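You operate a simulated robot arm through the tools that you are given. There is no shell and no other tool.

Carry out the task below with a simulated robot arm. There is one attempt and no reset: what you move stays moved.

Task
Grease the bed between the vice jaws.
Fine: use the grease brush, stand it back in its pot, put the lid back on the tin and leave the vice handle alone. A coat counts when it lies all over at full strength: go over it till it gets no stronger.

It is judged by the outcome, as a careful person would: the job done as asked, and still so three seconds after it is handed in. It fails if anything else is knocked over, pushed out of place, dropped, spilled or broken. A push-on lid holds only when it is set on centred and level and pressed home; a screw cap is set on level and turned clockwise until tight.

Robot
A 5-joint arm with a two-finger parallel gripper, fixed in place. Base frame: the origin is at the foot of the arm, x ahead of it, y to its left, z up; the work surface is at about z = 0. Lengths are in mm, angles in rad, forces in N, time in s.
With the tool pointing down near the work surface it reaches from about 260 to 680 mm from the base axis. Its first joint turns from -1.152 to 1.152 rad. The tool tilts only in the upright plane through the base axis and itself; it spins freely about its own axis. Payload 2.9 kg.
The TCP is the grasp point between the finger pads, 30 mm short of the fingertips. In the tool frame z runs along the fingers and y along their closing line. Largest opening 110 mm; finger width 20, thickness 10; the body of the gripper, 48 by 112 mm, starts 55 mm behind the TCP.
Orientation is told as [roll, pitch, yaw] about the base's x, y, z axes, in that order, counted from this pose: with the fingers straight down and closing along the base's y, the tool's x points along the base's -x, its y along +y and its z along -z.

Tools
- The arm moves only by the tool step_arm. Its argument "steps" is a list that holds one entry, the list of rows, each a list of 7 numbers: the finger opening in mm, from 0 to 110, then the shift along the base's x, y, z in mm, then the turn, a rotation vector about the base's x, y, z in degrees. In form: [[[gripper, dx, dy, dz, ax, ay, az], ...]]. A call has 1 to 20 rows; each row is the pose to reach, as a shift and turn from the pose commanded when the call began. Rows are played at 5 a second. More than 50 mm and 0.15 rad between two rows, or a gripper value outside its range, and nothing of the call is played. Where a pose cannot be reached the arm comes as near as it can. A force on the tool above 40 N (or 10 N above the force at the start of the call, whichever is more), or a blocked arm, ends the call early, and 0.2 s more pass. Each finger travels about 108 mm/s and halts on what it meets, pressing with about 21 N; the grip force reading is that of the motor and also rises with nothing between the fingers. The clock runs only during rows and for 0.2 s after the last one: add rows that repeat a pose to give the fingers time. The reply holds the time, the measured pose of the TCP, the force on the tool along the base axes, the opening and the grip force, in the units named above and with some noise, with the torque about the TCP (base axes, N m) and any sound that the robot's microphone picked up.
- Cameras (640 x 400 px; columns grow to the right, rows downward): "scene" is fixed at [39.5, -453.3, 610.2]; the picture's right is [0.74, -0.67, 0.00], its down [-0.35, -0.38, -0.85] and it looks along [0.58, 0.63, -0.52] (base axes); focal length 346 px, centre (320, 200). "wrist" rides on the gripper at [72, 17, -103] in the tool frame; the picture's right is [-0.23, 0.97, 0.00], its down [-0.76, -0.18, -0.62] and it looks along [-0.61, -0.14, 0.78] (tool axes); focal length 222 px, centre (320, 200). There is no depth. A picture from a camera that has moved, and an enlarged one, comes with that camera's place and axes in the base frame and with its lens.
- capture(camera): a new picture of that camera. It takes no simulated time.
- inspect(camera, box): a new picture of the part [left, top, right, bottom] of that camera's present view, enlarged. It takes no simulated time.
- job_done(): hands the job in; it is judged then, once.

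Places have to be worked out from the pictures, the camera data and where the tool is seen. Open the gripper and draw the arm clear of the work before you hand the job in, unless the task says otherwise.

The tools are called after "Call:" by a JSON object that holds its "method" and its "body". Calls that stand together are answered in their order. step_arm: Moves the arm, as the interface text tells. Its arguments: {"type":"object","properties":{"steps":{"type":"array","items":{"type":"array","items":{"type":"array","items":{"type":"number"}}}}},"required":["steps"]} The other tools are called the same way: capture (camera) takes a picture; inspect (camera, box) takes an enlarged picture of a part of a camera's view; job_done () hands the job in.

At the start:

```text
t: 0.0
tcp_pos: [387.8, -3.3, 402.6]
tcp_rot: [0.0, 0.001, 0.001]
force: [-0.1, -0.1, -0.2]
ft_torque: [-0.01, 0.0, 0.03]
opening: 109.8
grip_force: 0.2
```

scene: 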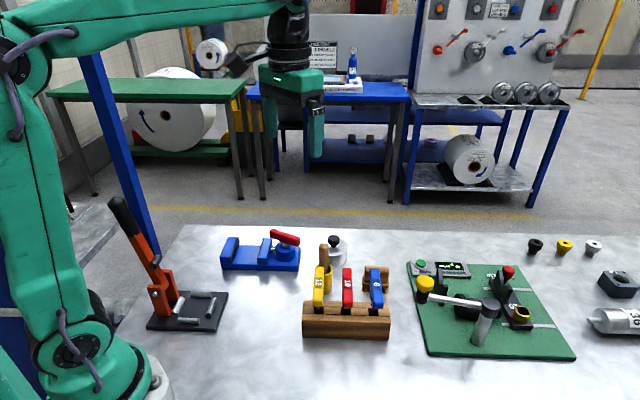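
wrist: 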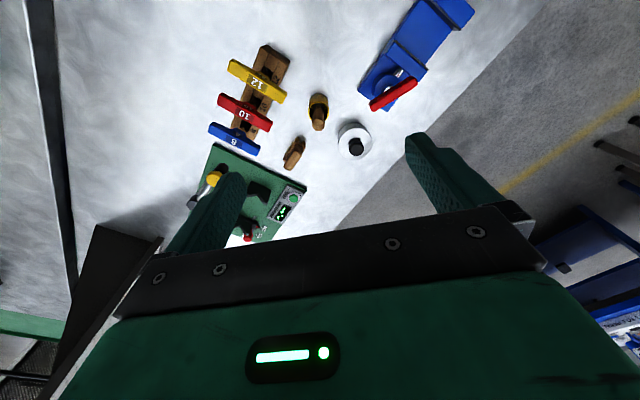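

The pictures show a blue vice with a red handle, a tin with a black knob, and what look like two brush pots behind a rack of wrenches. I'll look closer at these.

Call:
{"method": "inspect", "body": {"camera": "scene", "box": [210, 215, 410, 340]}}

Call:
{"method": "inspect", "body": {"camera": "wrist", "box": [200, 0, 480, 175]}}

Call:
{"method": "inspect", "body": {"camera": "scene", "box": [300, 225, 400, 288]}}

```text
3.20 times, centred on (310, 278) of scene
camera zoom: at [39.5, -453.3, 610.2], right [0.74, -0.67, 0.0], down [-0.35, -0.38, -0.85], along [0.58, 0.63, -0.52], focal length 1109 px, centre (352, -48)
```

zoom: 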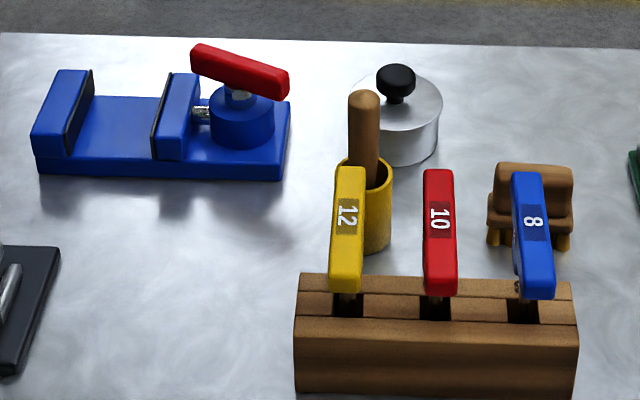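

```text
2.29 times, centred on (340, 88) of wrist
camera zoom: at [315.6, 14.4, 506.8], right [0.23, 0.97, 0.0], down [0.76, -0.18, 0.62], along [0.61, -0.14, -0.78], focal length 508 px, centre (274, 457)
```

zoom: 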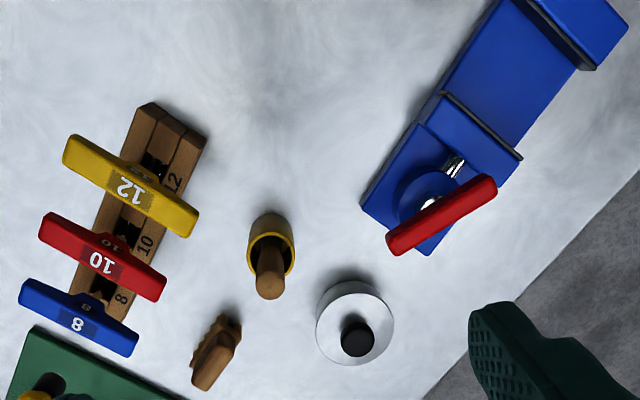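

```text
6.35 times, centred on (350, 256) of scene
camera zoom: at [39.5, -453.3, 610.2], right [0.74, -0.67, 0.0], down [-0.35, -0.38, -0.85], along [0.58, 0.63, -0.52], focal length 2200 px, centre (130, -159)
```

zoom: 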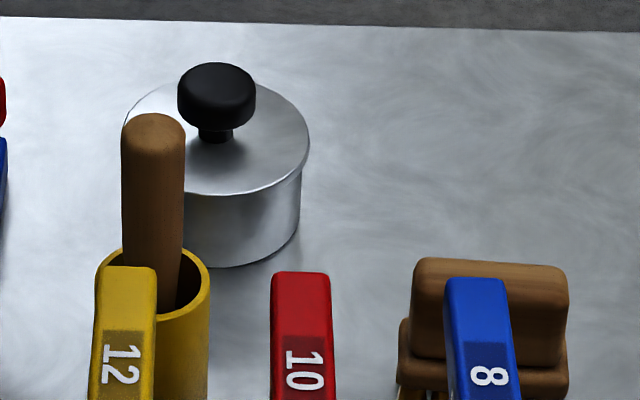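

The brush stands handle-up in the yellow pot at about (451, -20), the tin is near (530, 44), and the vice gap is near (382, 184). I'll move lower toward the tin for a closer wrist view.

Call:
{"method": "step_arm", "body": {"steps": [[[110, 3, 15, -40, 0, 0, 0], [110, 6, 30, -80, 0, 0, 0], [110, 9, 45, -120, 0, 0, 0], [110, 12, 60, -160, 0, 0, 0], [110, 14, 77, -198, 0, 0, 0], [110, 14, 77, -198, 0, 0, 0]]]}}

Call:
{"method": "capture", "body": {"camera": "wrist"}}

Call:
{"method": "capture", "body": {"camera": "scene"}}

```text
t: 1.4
tcp_pos: [403.5, 76.2, 204.9]
tcp_rot: [0.001, 0.0, 0.001]
force: [0.1, 1.6, -0.2]
ft_torque: [0.04, 0.0, 0.03]
opening: 110.1
grip_force: 0.1
```

```text
taken
camera wrist: at [330.6, 92.4, 308.4], right [0.23, 0.97, 0.0], down [0.76, -0.18, 0.62], along [0.61, -0.14, -0.78], focal length 222 px, centre (320, 200)
```

wrist: 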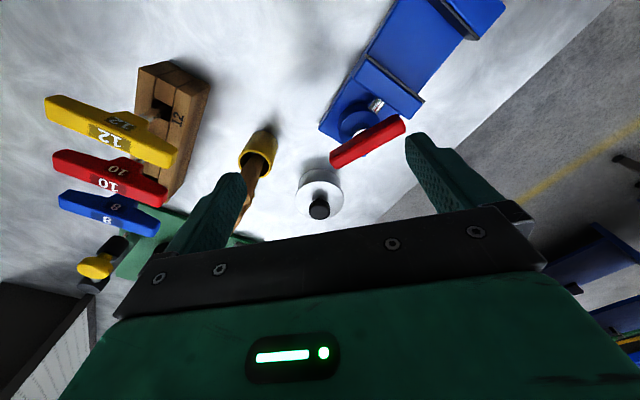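

```text
taken
```

scene: 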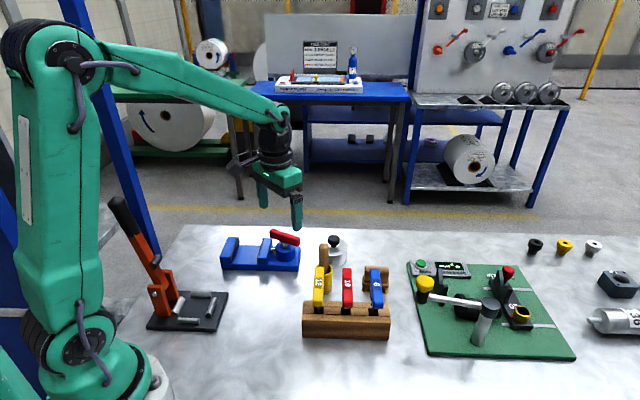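

The tin, pot and vice are all in view. I'll enlarge each to measure it.

Call:
{"method": "inspect", "body": {"camera": "wrist", "box": [230, 120, 390, 220]}}

Call:
{"method": "inspect", "body": {"camera": "wrist", "box": [310, 0, 510, 125]}}

```text
4.00 times, centred on (310, 170) of wrist
camera zoom: at [330.6, 92.4, 308.4], right [0.23, 0.97, 0.0], down [0.76, -0.18, 0.62], along [0.61, -0.14, -0.78], focal length 888 px, centre (360, 320)
```

zoom: 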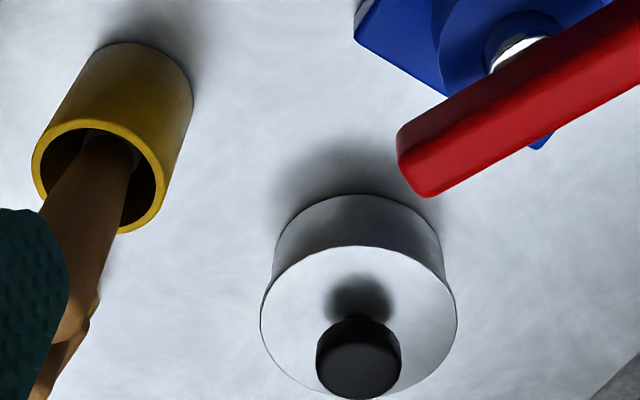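

```text
3.20 times, centred on (410, 62) of wrist
camera zoom: at [330.6, 92.4, 308.4], right [0.23, 0.97, 0.0], down [0.76, -0.18, 0.62], along [0.61, -0.14, -0.78], focal length 711 px, centre (32, 640)
```

zoom: 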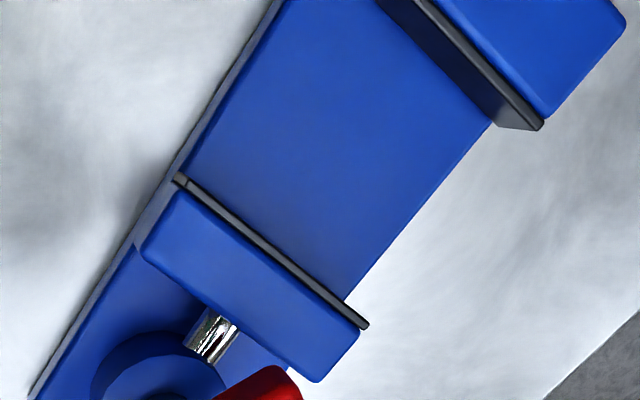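

Working values:

| Item | Position | Other measurements |
|---|---|---|
| Pot | (446, -19) | rim z≈62 |
| Brush handle | vertical, above the pot | tip z≈133, ⌀≈21 |
| Tin | (529, 44) | lid top z≈50, knob top z≈74 |

Next I'll go over to the vice for a look at its bed.

Call:
{"method": "step_arm", "body": {"steps": [[[110, -15, 29, 10, 0, 0, 0], [110, -31, 58, 20, 0, 0, 0], [110, -46, 87, 25, 0, 0, 0], [110, -62, 116, 25, 0, 0, 0], [110, -62, 116, 25, 0, 0, 0]]]}}

Call:
{"method": "capture", "body": {"camera": "wrist"}}

Call:
{"method": "inspect", "body": {"camera": "wrist", "box": [240, 60, 432, 180]}}

Call:
{"method": "inspect", "body": {"camera": "scene", "box": [210, 220, 310, 283]}}

```text
t: 2.6
tcp_pos: [340.5, 193.5, 230.1]
tcp_rot: [0.0, 0.0, 0.001]
force: [-0.1, -0.8, -0.2]
ft_torque: [-0.02, 0.02, -0.03]
opening: 110.2
grip_force: 0.1
```

```text
taken
camera wrist: at [268.3, 210.0, 333.9], right [0.23, 0.97, 0.0], down [0.76, -0.18, 0.62], along [0.61, -0.14, -0.78], focal length 222 px, centre (320, 200)
```

wrist: 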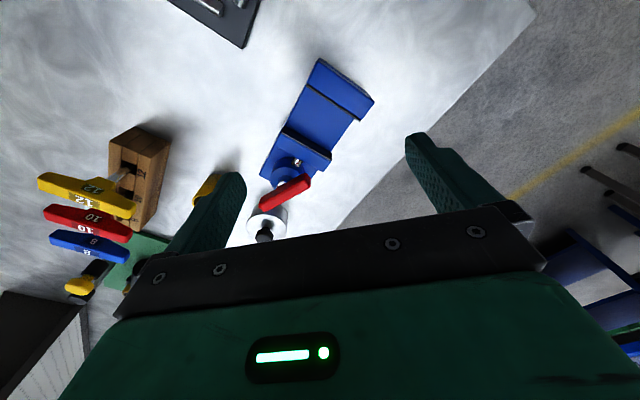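

```text
3.33 times, centred on (336, 120) of wrist
camera zoom: at [268.3, 210.0, 333.9], right [0.23, 0.97, 0.0], down [0.76, -0.18, 0.62], along [0.61, -0.14, -0.78], focal length 740 px, centre (267, 467)
```

zoom: 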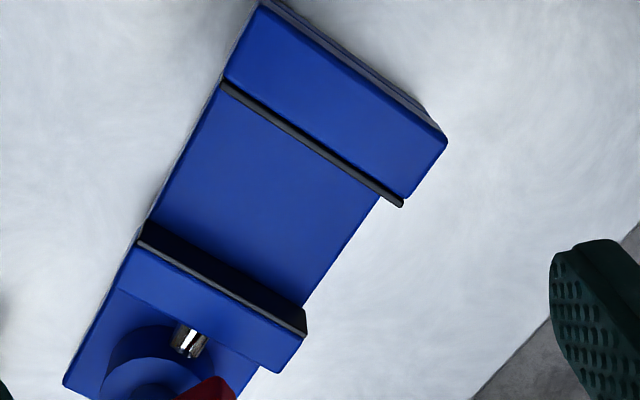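

```text
6.35 times, centred on (260, 252) of scene
camera zoom: at [39.5, -453.3, 610.2], right [0.74, -0.67, 0.0], down [-0.35, -0.38, -0.85], along [0.58, 0.63, -0.52], focal length 2200 px, centre (701, -127)
```

zoom: 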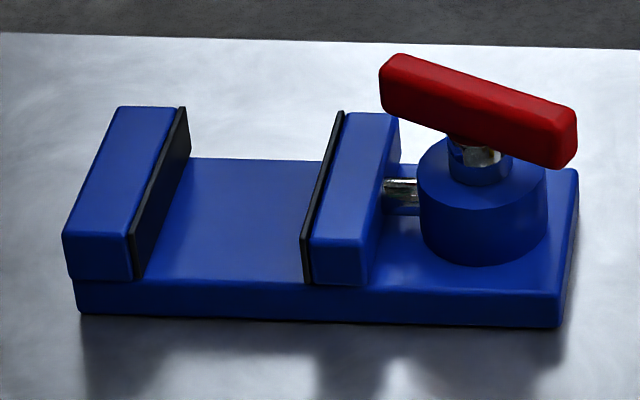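

The vice bed is a rectangle turned about 45°. With u=(y−x)/√2 and v=(x+y)/√2, it spans u −167..−98 and v 356..436, centred at about (374, 186), with its top near z≈15 and the jaws near z≈40. Now I'll go above the tin with the fingers half open to take off the lid.

Call:
{"method": "step_arm", "body": {"steps": [[[100, 31, -25, 0, 0, 0, 0], [90, 63, -50, 0, 0, 0, 0], [80, 94, -75, 0, 0, 0, 0], [70, 126, -100, 0, 0, 0, 0], [64, 157, -125, 0, 0, 0, 0], [64, 188, -149, 0, 0, 0, 0], [64, 188, -149, -35, 0, 0, 0], [64, 188, -149, -70, 0, 0, 0], [64, 188, -149, -70, 0, 0, 0]]]}}

Call:
{"method": "capture", "body": {"camera": "wrist"}}

Call:
{"method": "inspect", "body": {"camera": "scene", "box": [260, 170, 420, 270]}}

```text
t: 4.6
tcp_pos: [528.4, 40.8, 160.3]
tcp_rot: [0.002, -0.001, 0.0]
force: [0.3, 0.4, -0.1]
ft_torque: [0.0, 0.0, 0.03]
opening: 64.2
grip_force: 0.1
```

```text
taken
camera wrist: at [456.0, 57.8, 263.4], right [0.23, 0.97, 0.0], down [0.76, -0.18, 0.62], along [0.61, -0.14, -0.78], focal length 222 px, centre (320, 200)
```

wrist: 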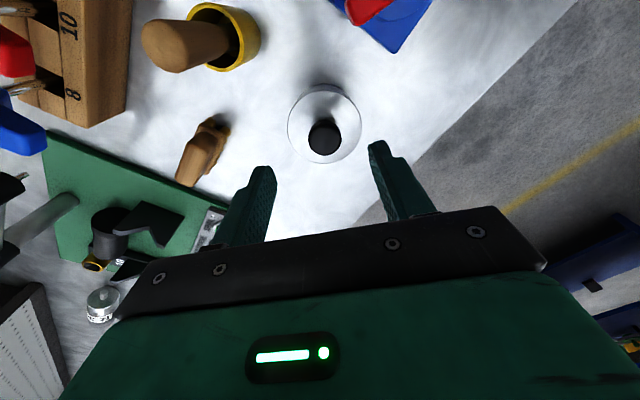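

```text
4.00 times, centred on (340, 220) of scene
camera zoom: at [39.5, -453.3, 610.2], right [0.74, -0.67, 0.0], down [-0.35, -0.38, -0.85], along [0.58, 0.63, -0.52], focal length 1386 px, centre (240, 120)
```

zoom: 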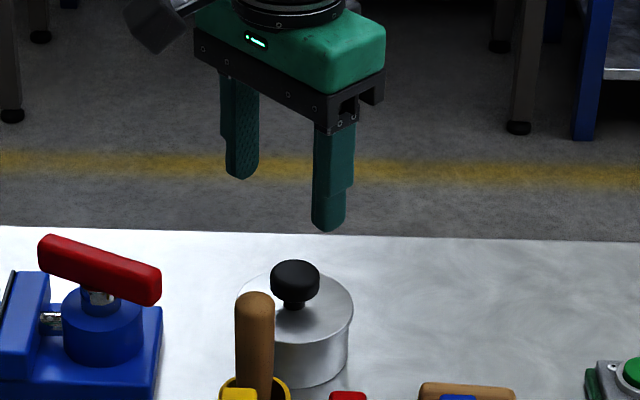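

Call:
{"method": "inspect", "body": {"camera": "wrist", "box": [260, 70, 388, 150]}}

```text
5.00 times, centred on (324, 110) of wrist
camera zoom: at [456.0, 57.8, 263.4], right [0.23, 0.97, 0.0], down [0.76, -0.18, 0.62], along [0.61, -0.14, -0.78], focal length 1111 px, centre (300, 650)
```

zoom: 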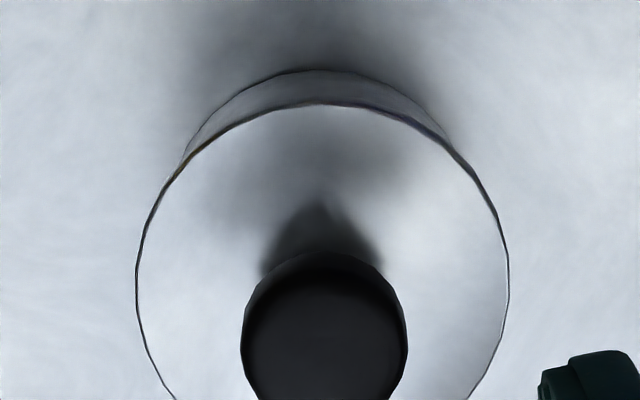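

The lid centre works out at about (535, 43.5), with the lid top at z≈45 and the knob spanning roughly z 57–70. I'll descend over the knob, then close.

Call:
{"method": "step_arm", "body": {"steps": [[[56, 6.5, 2.7, -20, 0, 0, 0], [56, 6.5, 2.7, -50, 0, 0, 0], [56, 6.5, 2.7, -68, 0, 0, 0], [56, 6.5, 2.7, -76, 0, 0, 0], [56, 6.5, 2.7, -76, 0, 0, 0]]]}}

Call:
{"method": "inspect", "body": {"camera": "scene", "box": [280, 190, 400, 265]}}

Call:
{"method": "capture", "body": {"camera": "wrist"}}

```text
t: 5.8
tcp_pos: [535.2, 42.8, 82.5]
tcp_rot: [0.001, 0.0, 0.0]
force: [0.2, 0.3, -0.6]
ft_torque: [-0.01, -0.01, 0.02]
opening: 55.9
grip_force: 0.0
```

```text
5.33 times, centred on (340, 228) of scene
camera zoom: at [39.5, -453.3, 610.2], right [0.74, -0.67, 0.0], down [-0.35, -0.38, -0.85], along [0.58, 0.63, -0.52], focal length 1848 px, centre (213, 53)
```

zoom: 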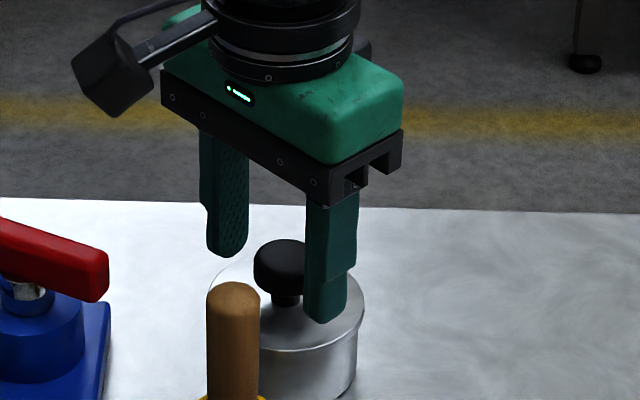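

```text
taken
camera wrist: at [462.2, 60.6, 187.5], right [0.23, 0.97, 0.0], down [0.76, -0.18, 0.62], along [0.61, -0.14, -0.78], focal length 222 px, centre (320, 200)
```

wrist: 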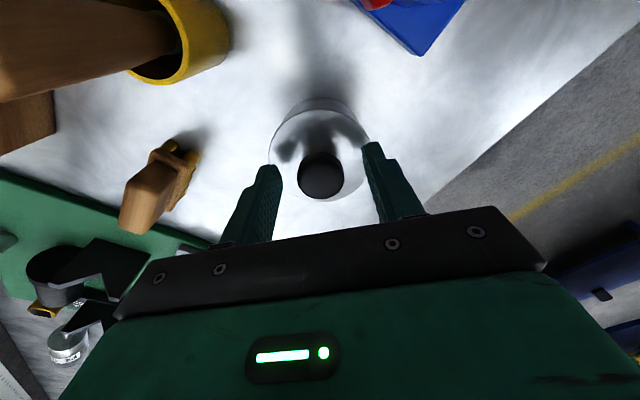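

The knob sits centred between the fingers, so I'll close on it.

Call:
{"method": "step_arm", "body": {"steps": [[[40, 0, 0, 0, 0, 0, 0], [24, 0, 0, 0, 0, 0, 0], [15, 0, 0, 0, 0, 0, 0], [15, 0, 0, 0, 0, 0, 0], [15, 0, 0, 0, 0, 0, 0]]]}}

Call:
{"method": "inspect", "body": {"camera": "scene", "box": [280, 190, 400, 265]}}

```text
t: 7.0
tcp_pos: [535.3, 43.0, 84.4]
tcp_rot: [-0.001, 0.001, 0.001]
force: [-0.2, 0.2, -0.2]
ft_torque: [-0.02, 0.01, 0.04]
opening: 29.9
grip_force: 21.0
heard: snap
```

```text
5.33 times, centred on (340, 228) of scene
camera zoom: at [39.5, -453.3, 610.2], right [0.74, -0.67, 0.0], down [-0.35, -0.38, -0.85], along [0.58, 0.63, -0.52], focal length 1848 px, centre (213, 53)
```

zoom: 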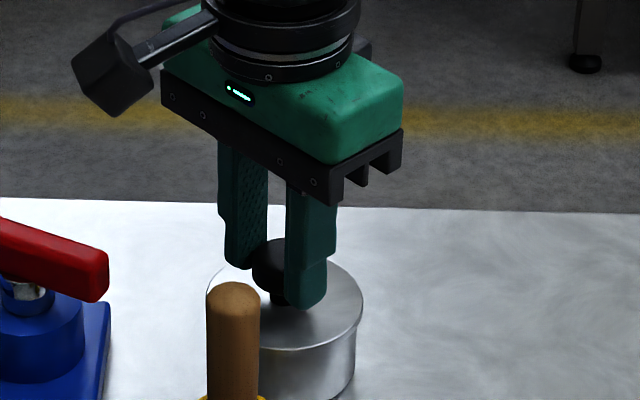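

The grip is firm at 29.9 mm and I heard a snap, so the lid may already have popped. I'll lift it straight up slowly.

Call:
{"method": "step_arm", "body": {"steps": [[[15, 0, 0, 2, 0, 0, 0], [15, 0, 0, 5, 0, 0, 0], [15, 0, 0, 10, 0, 0, 0], [15, 0, 0, 20, 0, 0, 0], [15, 0, 0, 35, 0, 0, 0], [15, 0, 0, 35, 0, 0, 0]]]}}

Call:
{"method": "inspect", "body": {"camera": "scene", "box": [280, 180, 400, 255]}}

Call:
{"method": "capture", "body": {"camera": "wrist"}}

```text
t: 8.4
tcp_pos: [534.1, 42.4, 119.6]
tcp_rot: [-0.001, 0.0, 0.0]
force: [0.6, -0.7, 0.2]
ft_torque: [0.0, -0.01, 0.0]
opening: 29.8
grip_force: 21.1
```

```text
5.33 times, centred on (340, 218) of scene
camera zoom: at [39.5, -453.3, 610.2], right [0.74, -0.67, 0.0], down [-0.35, -0.38, -0.85], along [0.58, 0.63, -0.52], focal length 1848 px, centre (213, 107)
```

zoom: 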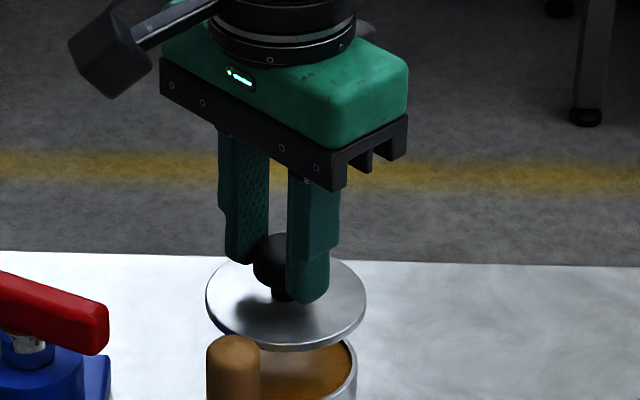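

```text
taken
camera wrist: at [461.4, 59.6, 223.3], right [0.23, 0.97, 0.0], down [0.76, -0.18, 0.62], along [0.61, -0.14, -0.78], focal length 222 px, centre (320, 200)
```

wrist: 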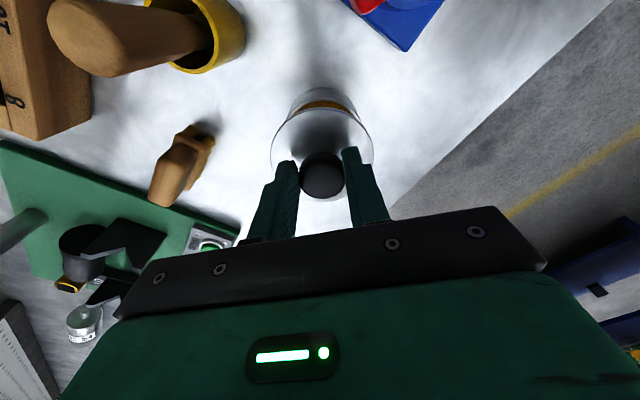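

The lid is off, hanging level, with grease visible in the tin. I'll raise it, carry it to the clear area near (370, 45), and look before setting it down.

Call:
{"method": "step_arm", "body": {"steps": [[[15, 0, 0, 35, 0, 0, 0], [15, 0, 0, 70, 0, 0, 0], [15, -33, 1, 75, 0, 0, 0], [15, -66, 1, 75, 0, 0, 0], [15, -99, 2, 75, 0, 0, 0], [15, -132, 2, 75, 0, 0, 0], [15, -164, 3, 75, 0, 0, 0], [15, -164, 3, 75, 0, 0, 0]]]}}

Call:
{"method": "capture", "body": {"camera": "wrist"}}

Call:
{"method": "capture", "body": {"camera": "scene"}}

Call:
{"method": "inspect", "body": {"camera": "scene", "box": [220, 130, 320, 193]}}

```text
t: 10.2
tcp_pos: [368.2, 48.8, 195.8]
tcp_rot: [0.001, -0.001, -0.001]
force: [-0.4, 0.7, -0.5]
ft_torque: [0.03, -0.01, 0.02]
opening: 29.9
grip_force: 20.9
```

```text
taken
camera wrist: at [296.0, 65.3, 298.4], right [0.23, 0.97, 0.0], down [0.76, -0.18, 0.62], along [0.61, -0.14, -0.78], focal length 222 px, centre (320, 200)
```

wrist: 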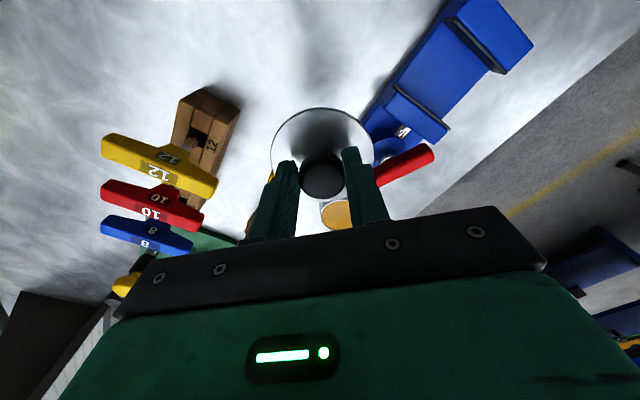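

```text
taken
```

scene: 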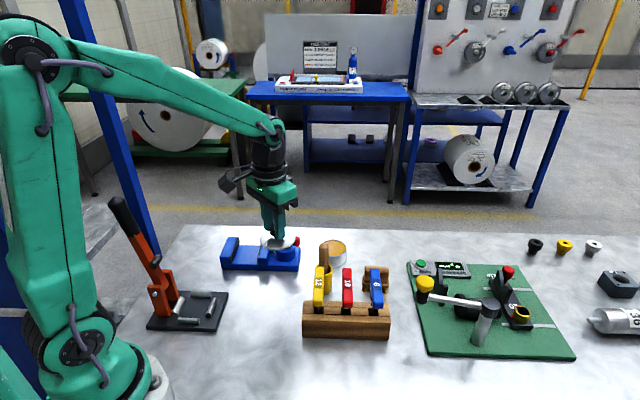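

```text
6.35 times, centred on (270, 162) of scene
camera zoom: at [39.5, -453.3, 610.2], right [0.74, -0.67, 0.0], down [-0.35, -0.38, -0.85], along [0.58, 0.63, -0.52], focal length 2200 px, centre (638, 444)
```

zoom: 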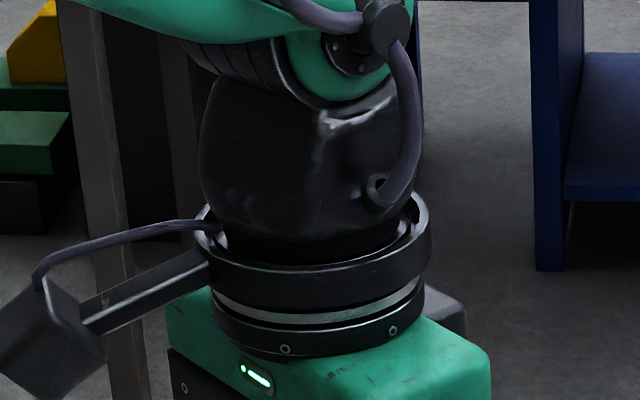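

The lid hangs level with clear table below it. I'll shift slightly away from the vice and lower it until it touches the table.

Call:
{"method": "step_arm", "body": {"steps": [[[15, -12, -14, -30, 0, 0, 0], [15, -12, -14, -70, 0, 0, 0], [15, -12, -14, -105, 0, 0, 0], [15, -12, -14, -130, 0, 0, 0], [15, -12, -14, -140, 0, 0, 0], [15, -12, -14, -140, 0, 0, 0]]]}}

Call:
{"method": "inspect", "body": {"camera": "scene", "box": [220, 220, 340, 295]}}

```text
t: 11.6
tcp_pos: [359.9, 34.2, 55.0]
tcp_rot: [-0.001, 0.002, 0.001]
force: [0.1, -0.1, -0.9]
ft_torque: [0.0, 0.03, -0.01]
opening: 30.0
grip_force: 20.8
```

```text
5.33 times, centred on (280, 258) of scene
camera zoom: at [39.5, -453.3, 610.2], right [0.74, -0.67, 0.0], down [-0.35, -0.38, -0.85], along [0.58, 0.63, -0.52], focal length 1848 px, centre (533, -107)
```

zoom: 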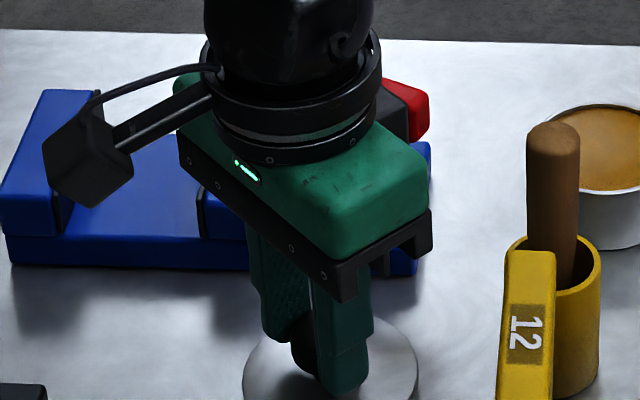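

Call:
{"method": "step_arm", "body": {"steps": [[[15, 0, 0, -3, 0, 0, 0], [15, 0, 0, -5, 0, 0, 0], [15, 0, 0, -7, 0, 0, 0], [15, 0, 0, -7, 0, 0, 0]]]}}

Call:
{"method": "inspect", "body": {"camera": "scene", "box": [240, 270, 320, 320]}}

```text
t: 12.6
tcp_pos: [358.9, 34.7, 48.3]
tcp_rot: [-0.001, 0.002, -0.001]
force: [-0.9, 1.4, 8.2]
ft_torque: [0.04, 0.08, -0.03]
opening: 29.7
grip_force: 20.9
```

```text
8.00 times, centred on (280, 295) of scene
camera zoom: at [39.5, -453.3, 610.2], right [0.74, -0.67, 0.0], down [-0.35, -0.38, -0.85], along [0.58, 0.63, -0.52], focal length 2772 px, centre (640, -560)
```

zoom: 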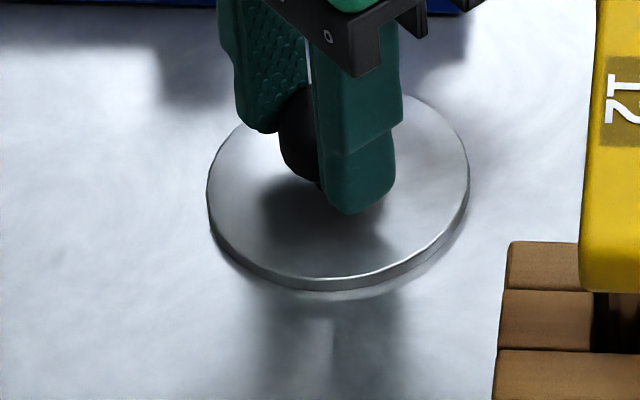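

It is resting on the table (8 N upward at z=48.3). I'll release it and rise.

Call:
{"method": "step_arm", "body": {"steps": [[[30, 0, 0, 0, 0, 0, 0], [45, 0, 0, 0, 0, 0, 0], [56, 0, 0, 0, 0, 0, 0], [56, 0, 0, 0, 0, 0, 0], [56, 0, 0, 30, 0, 0, 0], [56, 0, 0, 70, 0, 0, 0], [56, 0, 0, 110, 0, 0, 0], [56, 0, 0, 150, 0, 0, 0], [56, 0, 0, 150, 0, 0, 0]]]}}

Call:
{"method": "capture", "body": {"camera": "wrist"}}

Call:
{"method": "inspect", "body": {"camera": "scene", "box": [220, 230, 380, 330]}}

```text
t: 14.6
tcp_pos: [358.7, 32.8, 199.1]
tcp_rot: [-0.001, 0.001, -0.001]
force: [-0.4, 0.4, -1.2]
ft_torque: [0.02, 0.01, -0.02]
opening: 56.1
grip_force: 0.0
```

```text
taken
camera wrist: at [286.6, 50.1, 302.8], right [0.23, 0.97, 0.0], down [0.76, -0.18, 0.62], along [0.61, -0.14, -0.78], focal length 222 px, centre (320, 200)
```

wrist: 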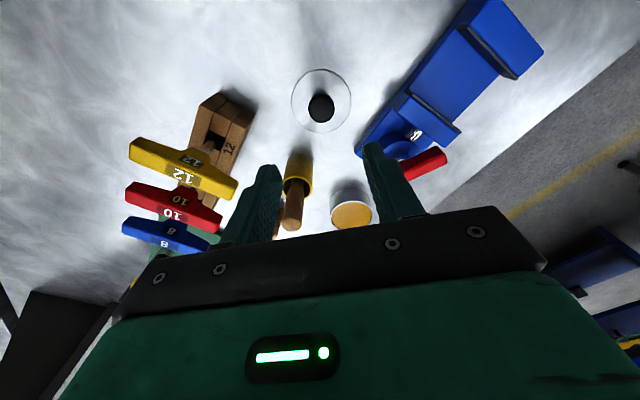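

```text
4.00 times, centred on (300, 280) of scene
camera zoom: at [39.5, -453.3, 610.2], right [0.74, -0.67, 0.0], down [-0.35, -0.38, -0.85], along [0.58, 0.63, -0.52], focal length 1386 px, centre (400, -120)
```

zoom: 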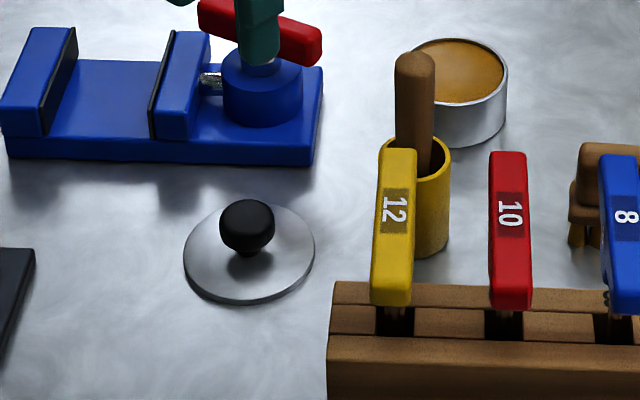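

The lid rests flat on the table, and checking it against the known tool position confirms the camera model. Now I'll measure the brush and pot precisely.

Call:
{"method": "inspect", "body": {"camera": "wrist", "box": [260, 140, 388, 220]}}

Call:
{"method": "inspect", "body": {"camera": "scene", "box": [300, 230, 364, 270]}}

```text
5.00 times, centred on (324, 180) of wrist
camera zoom: at [286.6, 50.1, 302.8], right [0.23, 0.97, 0.0], down [0.76, -0.18, 0.62], along [0.61, -0.14, -0.78], focal length 1111 px, centre (300, 300)
```

zoom: 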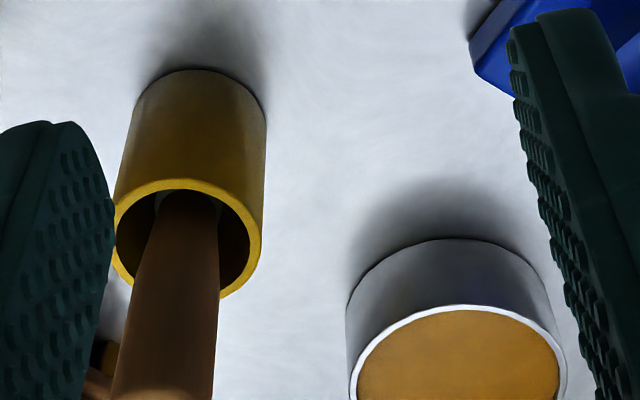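

```text
10.00 times, centred on (332, 250) of scene
camera zoom: at [39.5, -453.3, 610.2], right [0.74, -0.67, 0.0], down [-0.35, -0.38, -0.85], along [0.58, 0.63, -0.52], focal length 3465 px, centre (200, -300)
```

zoom: 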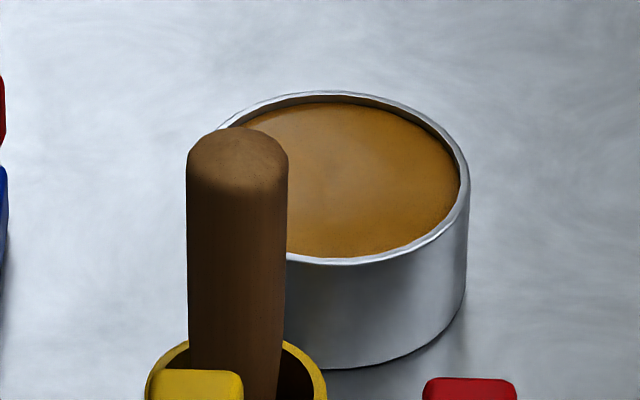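

The brush handle is vertical at about (446, -19), tip near z=133, ⌀≈21. I'll move above it while turning the tool −45° so the fingers close along the jaw direction.

Call:
{"method": "step_arm", "body": {"steps": [[[56, 14.5, -8.6, 0, 0, 0, -7.5], [50, 29, -17.2, 0, 0, 0, -15], [44, 43.6, -25.8, 0, 0, 0, -22.5], [44, 58, -34.5, 0, 0, 0, -30], [44, 72.6, -43, 0, 0, 0, -37.5], [44, 87.3, -51.8, 0, 0, 0, -45], [44, 87.3, -51.8, 0, 0, 0, -45]]]}}

Call:
{"method": "capture", "body": {"camera": "wrist"}}

Call:
{"method": "inspect", "body": {"camera": "scene", "box": [260, 170, 400, 257]}}

```text
t: 16.2
tcp_pos: [444.6, -19.4, 197.2]
tcp_rot: [0.001, 0.001, -0.788]
force: [0.4, 0.4, 0.3]
ft_torque: [0.01, -0.01, 0.0]
opening: 44.4
grip_force: 0.1
```

```text
taken
camera wrist: at [406.2, 44.9, 300.4], right [0.85, 0.53, 0.0], down [0.41, -0.67, 0.62], along [0.33, -0.53, -0.78], focal length 222 px, centre (320, 200)
```

wrist: 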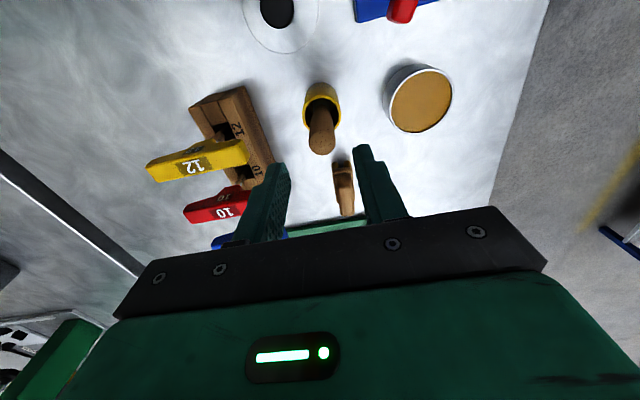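

```text
4.57 times, centred on (330, 214) of scene
camera zoom: at [39.5, -453.3, 610.2], right [0.74, -0.67, 0.0], down [-0.35, -0.38, -0.85], along [0.58, 0.63, -0.52], focal length 1584 px, centre (274, 138)
```

zoom: 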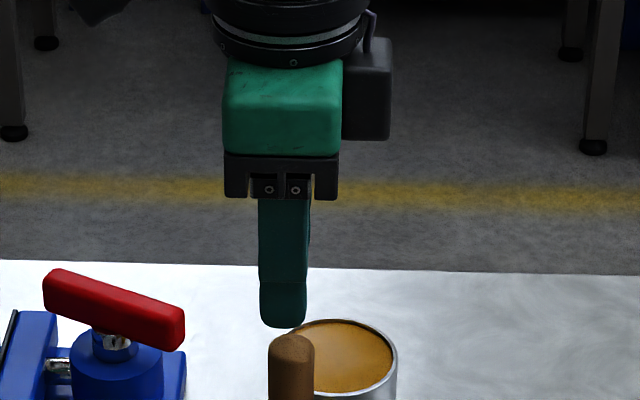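

Call:
{"method": "inspect", "body": {"camera": "wrist", "box": [272, 70, 368, 190]}}

Call:
{"method": "inspect", "body": {"camera": "scene", "box": [300, 200, 364, 240]}}

```text
3.33 times, centred on (320, 130) of wrist
camera zoom: at [406.2, 44.9, 300.4], right [0.85, 0.53, 0.0], down [0.41, -0.67, 0.62], along [0.33, -0.53, -0.78], focal length 740 px, centre (320, 433)
```

zoom: 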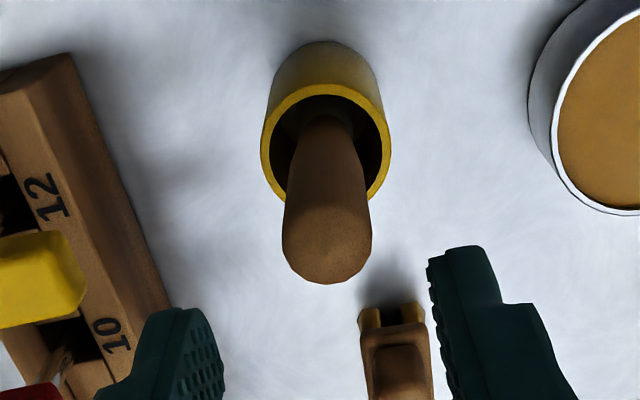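

```text
10.00 times, centred on (332, 220) of scene
camera zoom: at [39.5, -453.3, 610.2], right [0.74, -0.67, 0.0], down [-0.35, -0.38, -0.85], along [0.58, 0.63, -0.52], focal length 3465 px, centre (200, 0)
```

zoom: 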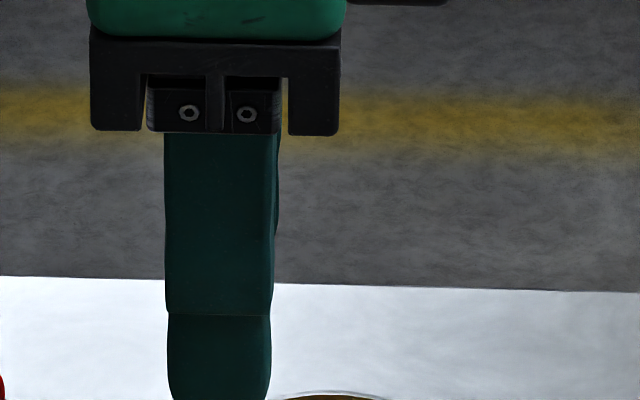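

The brush lies within about 3 mm of the tool axis. I'll trim the offset and come down to a grasp height of z≈106, which keeps the fingertips above the pot rim.

Call:
{"method": "step_arm", "body": {"steps": [[[44, 3, 0.3, -20, 0, 0, 0], [44, 3, 0.3, -50, 0, 0, 0], [44, 3, 0.3, -75, 0, 0, 0], [44, 3, 0.3, -91, 0, 0, 0], [44, 3, 0.3, -91, 0, 0, 0]]]}}

Call:
{"method": "capture", "body": {"camera": "wrist"}}

Call:
{"method": "inspect", "body": {"camera": "scene", "box": [280, 200, 400, 275]}}

```text
t: 17.4
tcp_pos: [449.0, -20.3, 105.2]
tcp_rot: [-0.002, 0.0, -0.785]
force: [-0.8, -0.4, -0.4]
ft_torque: [0.01, 0.01, 0.0]
opening: 44.0
grip_force: 0.1
```

```text
taken
camera wrist: at [409.2, 44.3, 209.4], right [0.85, 0.53, 0.0], down [0.41, -0.66, 0.62], along [0.33, -0.53, -0.78], focal length 222 px, centre (320, 200)
```

wrist: 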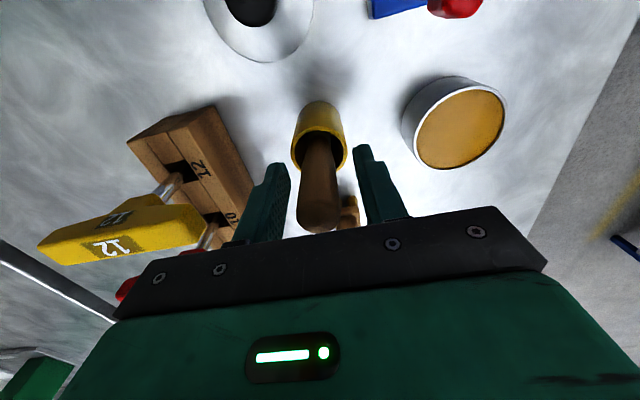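

```text
5.33 times, centred on (340, 238) of scene
camera zoom: at [39.5, -453.3, 610.2], right [0.74, -0.67, 0.0], down [-0.35, -0.38, -0.85], along [0.58, 0.63, -0.52], focal length 1848 px, centre (213, 0)
```

zoom: 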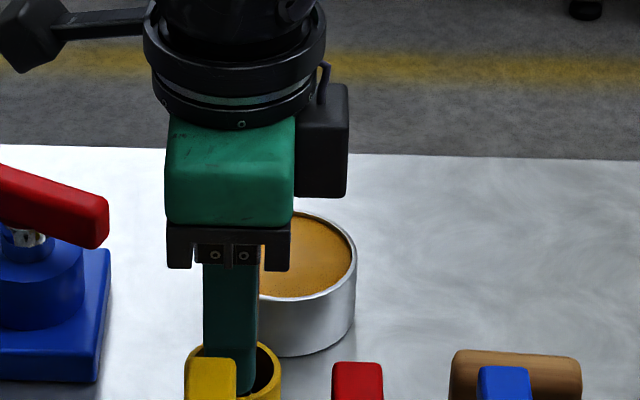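

Call:
{"method": "inspect", "body": {"camera": "wrist", "box": [256, 90, 384, 250]}}

Call:
{"method": "inspect", "body": {"camera": "scene", "box": [300, 240, 348, 270]}}

```text
2.50 times, centred on (320, 170) of wrist
camera zoom: at [409.2, 44.3, 209.4], right [0.85, 0.53, 0.0], down [0.41, -0.66, 0.62], along [0.33, -0.53, -0.78], focal length 555 px, centre (320, 275)
```

zoom: 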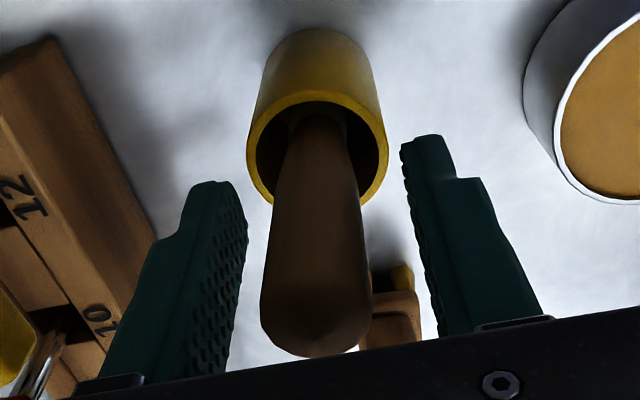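

```text
13.33 times, centred on (324, 255) of scene
camera zoom: at [39.5, -453.3, 610.2], right [0.74, -0.67, 0.0], down [-0.35, -0.38, -0.85], along [0.58, 0.63, -0.52], focal length 4620 px, centre (267, -533)
```

zoom: 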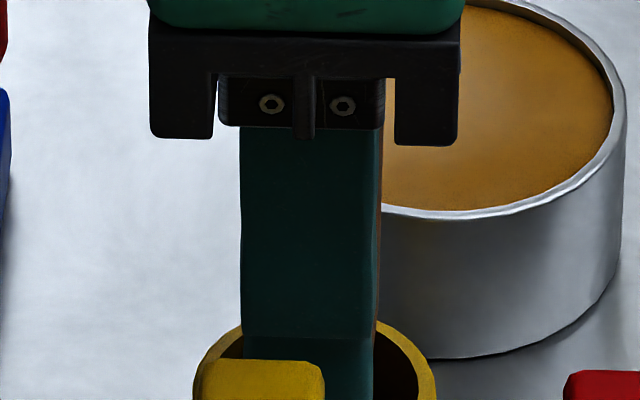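

The handle is centred between the fingers. I'll close on it.

Call:
{"method": "step_arm", "body": {"steps": [[[32, 0, 0, 0, 0, 0, 0], [22, 0, 0, 0, 0, 0, 0], [10, 0, 0, 0, 0, 0, 0], [10, 0, 0, 0, 0, 0, 0], [10, 0, 0, 0, 0, 0, 0]]]}}

```text
t: 18.6
tcp_pos: [447.9, -19.3, 106.2]
tcp_rot: [-0.001, 0.001, -0.785]
force: [-0.2, -0.4, -0.7]
ft_torque: [0.01, 0.0, 0.01]
opening: 21.8
grip_force: 21.5
```

The grip is on the handle at 21.8 mm. I'll lift the brush straight out of the pot.

Call:
{"method": "step_arm", "body": {"steps": [[[10, 0, 0, 8, 0, 0, 0], [10, 0, 0, 25, 0, 0, 0], [10, 0, 0, 50, 0, 0, 0], [10, 0, 0, 75, 0, 0, 0], [10, 0, 0, 95, 0, 0, 0], [10, 0, 0, 95, 0, 0, 0]]]}}

Call:
{"method": "capture", "body": {"camera": "wrist"}}

Call:
{"method": "inspect", "body": {"camera": "scene", "box": [270, 190, 390, 265]}}

```text
t: 20.0
tcp_pos: [447.7, -18.4, 201.9]
tcp_rot: [0.0, 0.001, -0.786]
force: [0.5, -0.3, -1.1]
ft_torque: [0.01, -0.01, 0.01]
opening: 21.3
grip_force: 21.3
```

```text
taken
camera wrist: at [408.5, 44.5, 305.4], right [0.85, 0.53, 0.0], down [0.41, -0.66, 0.62], along [0.33, -0.53, -0.78], focal length 222 px, centre (320, 200)
```

wrist: 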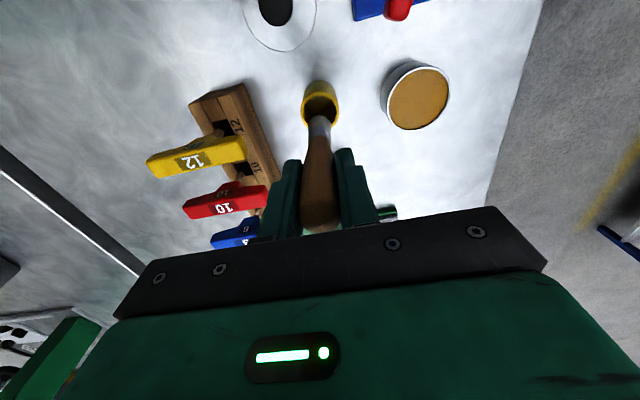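

```text
5.33 times, centred on (330, 228) of scene
camera zoom: at [39.5, -453.3, 610.2], right [0.74, -0.67, 0.0], down [-0.35, -0.38, -0.85], along [0.58, 0.63, -0.52], focal length 1848 px, centre (267, 53)
```

zoom: 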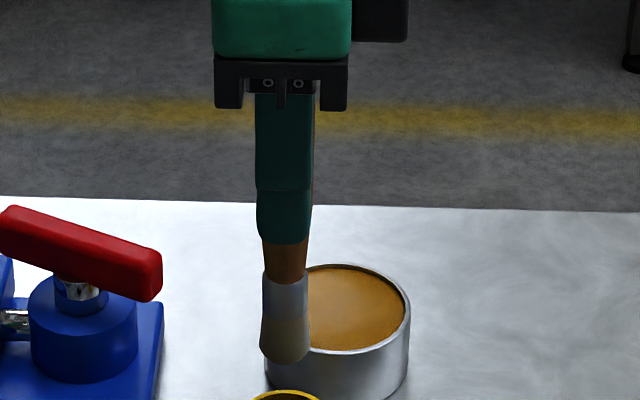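

The brush is out, with a metal ferrule and a round bristle head about 20 mm across. I'll zoom in to measure how far the bristles reach below the TCP.

Call:
{"method": "inspect", "body": {"camera": "scene", "box": [308, 218, 348, 268]}}

Call:
{"method": "inspect", "body": {"camera": "wrist", "box": [280, 70, 360, 240]}}

```text
8.00 times, centred on (328, 243) of scene
camera zoom: at [39.5, -453.3, 610.2], right [0.74, -0.67, 0.0], down [-0.35, -0.38, -0.85], along [0.58, 0.63, -0.52], focal length 2772 px, centre (256, -144)
```

zoom: 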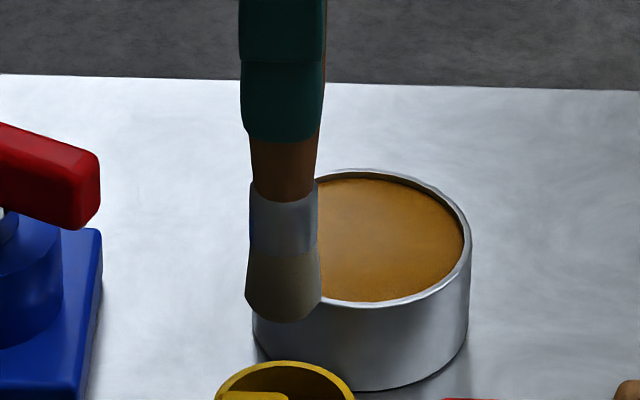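

```text
2.35 times, centred on (320, 155) of wrist
camera zoom: at [408.5, 44.5, 305.4], right [0.85, 0.53, 0.0], down [0.41, -0.66, 0.62], along [0.33, -0.53, -0.78], focal length 523 px, centre (320, 306)
```

zoom: 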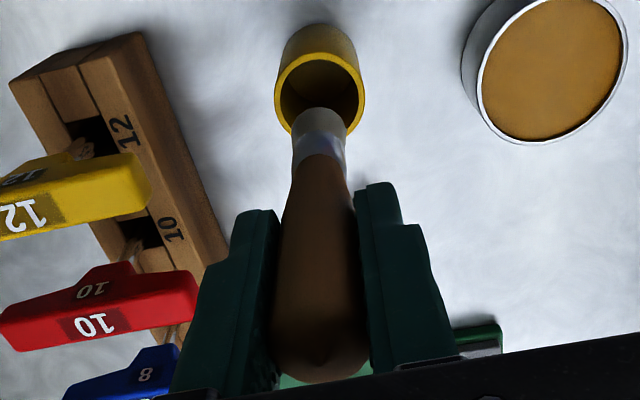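

The bristles reach about 97 mm below the TCP. I'll carry the brush over the tin centre at (535, 43.5) and dip it partway into the grease.

Call:
{"method": "step_arm", "body": {"steps": [[[10, 22, 15.5, 0, 0, 0, 0], [10, 44, 31, 0, 0, 0, 0], [10, 66, 46.5, 0, 0, 0, 0], [10, 87.3, 61.9, 0, 0, 0, 0], [10, 87.3, 61.9, 0, 0, 0, 0]]]}}

Call:
{"method": "capture", "body": {"camera": "wrist"}}

Call:
{"method": "inspect", "body": {"camera": "scene", "box": [290, 180, 390, 265]}}

```text
t: 21.2
tcp_pos: [536.6, 44.0, 200.5]
tcp_rot: [0.001, 0.001, -0.785]
force: [0.8, -1.3, -0.7]
ft_torque: [-0.02, -0.02, 0.0]
opening: 21.3
grip_force: 21.1
```

```text
taken
camera wrist: at [497.7, 107.8, 304.9], right [0.85, 0.53, 0.0], down [0.41, -0.66, 0.62], along [0.33, -0.53, -0.78], focal length 222 px, centre (320, 200)
```

wrist: 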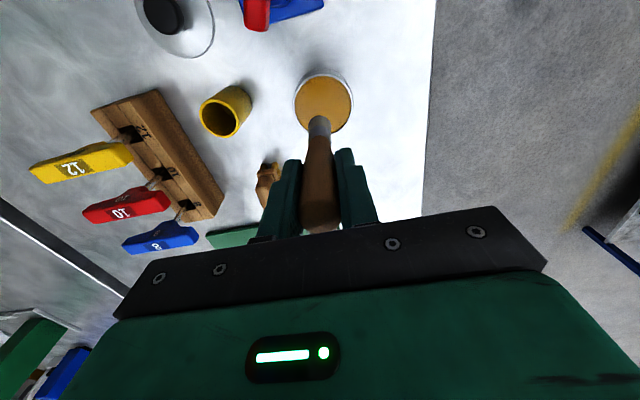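

```text
4.71 times, centred on (340, 222) of scene
camera zoom: at [39.5, -453.3, 610.2], right [0.74, -0.67, 0.0], down [-0.35, -0.38, -0.85], along [0.58, 0.63, -0.52], focal length 1631 px, centre (226, 94)
```

zoom: 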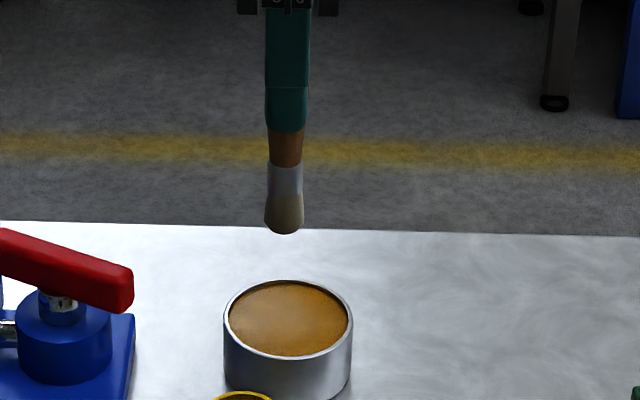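

Call:
{"method": "inspect", "body": {"camera": "wrist", "box": [272, 60, 368, 150]}}

```text
4.44 times, centred on (320, 105) of wrist
camera zoom: at [497.7, 107.8, 304.9], right [0.85, 0.53, 0.0], down [0.41, -0.66, 0.62], along [0.33, -0.53, -0.78], focal length 987 px, centre (320, 622)
```

zoom: 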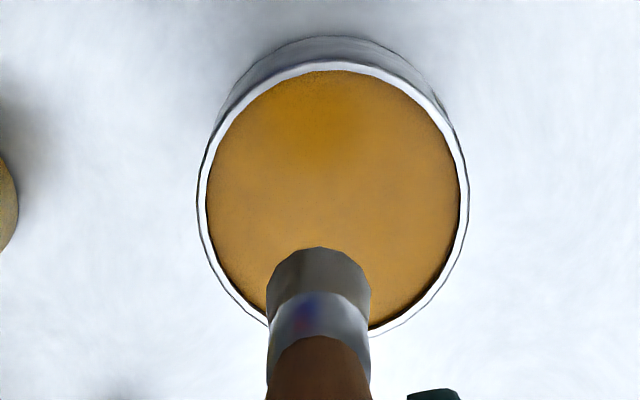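

The tin is centred within a few mm of the brush axis. I'll descend to dip the bristles about 15 mm and watch the force.

Call:
{"method": "step_arm", "body": {"steps": [[[10, 0, 1, -25, 0, 0, 0], [10, 0, 1, -50, 0, 0, 0], [10, 0, 1, -65, 0, 0, 0], [10, 0, 1, -75, 0, 0, 0], [10, 0, 1, -82, 0, 0, 0], [10, 0, 1, -82, 0, 0, 0]]]}}

Call:
{"method": "inspect", "body": {"camera": "scene", "box": [290, 205, 390, 270]}}

```text
t: 22.6
tcp_pos: [535.8, 43.0, 119.9]
tcp_rot: [0.0, -0.003, -0.786]
force: [-0.5, -1.2, 18.5]
ft_torque: [-0.06, 0.06, 0.0]
opening: 20.9
grip_force: 21.0
```

```text
6.15 times, centred on (340, 238) of scene
camera zoom: at [39.4, -453.4, 610.2], right [0.74, -0.67, 0.0], down [-0.35, -0.38, -0.85], along [0.58, 0.63, -0.52], focal length 2132 px, centre (197, -31)
```

zoom: 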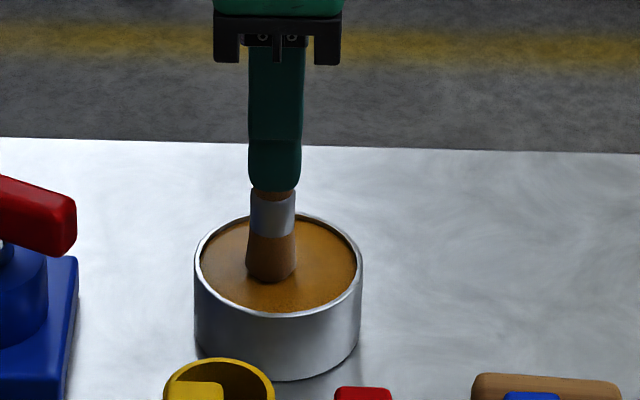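

The grease top turned out firm (18.5 N) and the brush slid a little way up in the grip, but the bristles now carry grease. I'll back off and check the brush.

Call:
{"method": "step_arm", "body": {"steps": [[[10, 0, 0, 8, 0, 0, 0], [10, 0, 0, 20, 0, 0, 0], [10, 0, 0, 45, 0, 0, 0], [10, 0, 0, 80, 0, 0, 0], [10, 0, 0, 80, 0, 0, 0]]]}}

Call:
{"method": "inspect", "body": {"camera": "scene", "box": [308, 178, 372, 258]}}

Call:
{"method": "inspect", "body": {"camera": "wrist", "box": [256, 60, 384, 250]}}

```text
t: 23.8
tcp_pos: [536.2, 44.6, 199.8]
tcp_rot: [0.0, -0.001, -0.787]
force: [0.6, -0.6, 0.2]
ft_torque: [-0.02, 0.01, -0.02]
opening: 21.1
grip_force: 20.5
```

```text
5.00 times, centred on (340, 218) of scene
camera zoom: at [39.5, -453.3, 610.2], right [0.74, -0.67, 0.0], down [-0.35, -0.38, -0.85], along [0.58, 0.63, -0.52], focal length 1732 px, centre (220, 110)
```

zoom: 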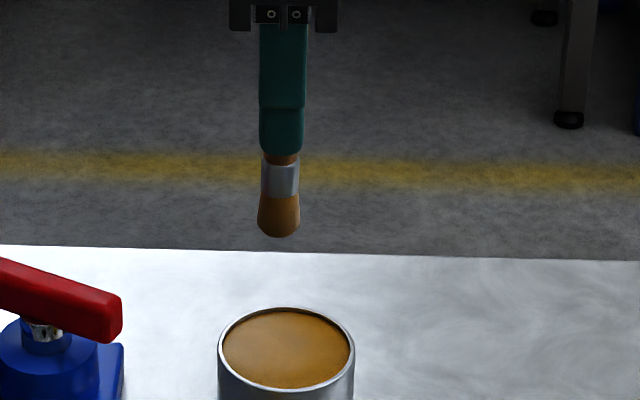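

```text
2.11 times, centred on (320, 155) of wrist
camera zoom: at [496.3, 107.9, 302.9], right [0.85, 0.53, 0.0], down [0.41, -0.66, 0.62], along [0.33, -0.53, -0.78], focal length 468 px, centre (320, 295)
```

zoom: 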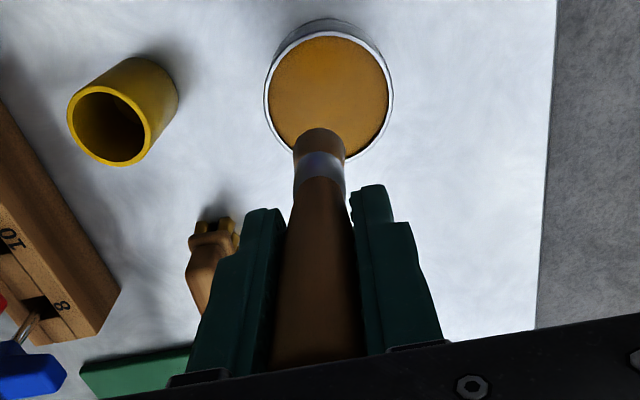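

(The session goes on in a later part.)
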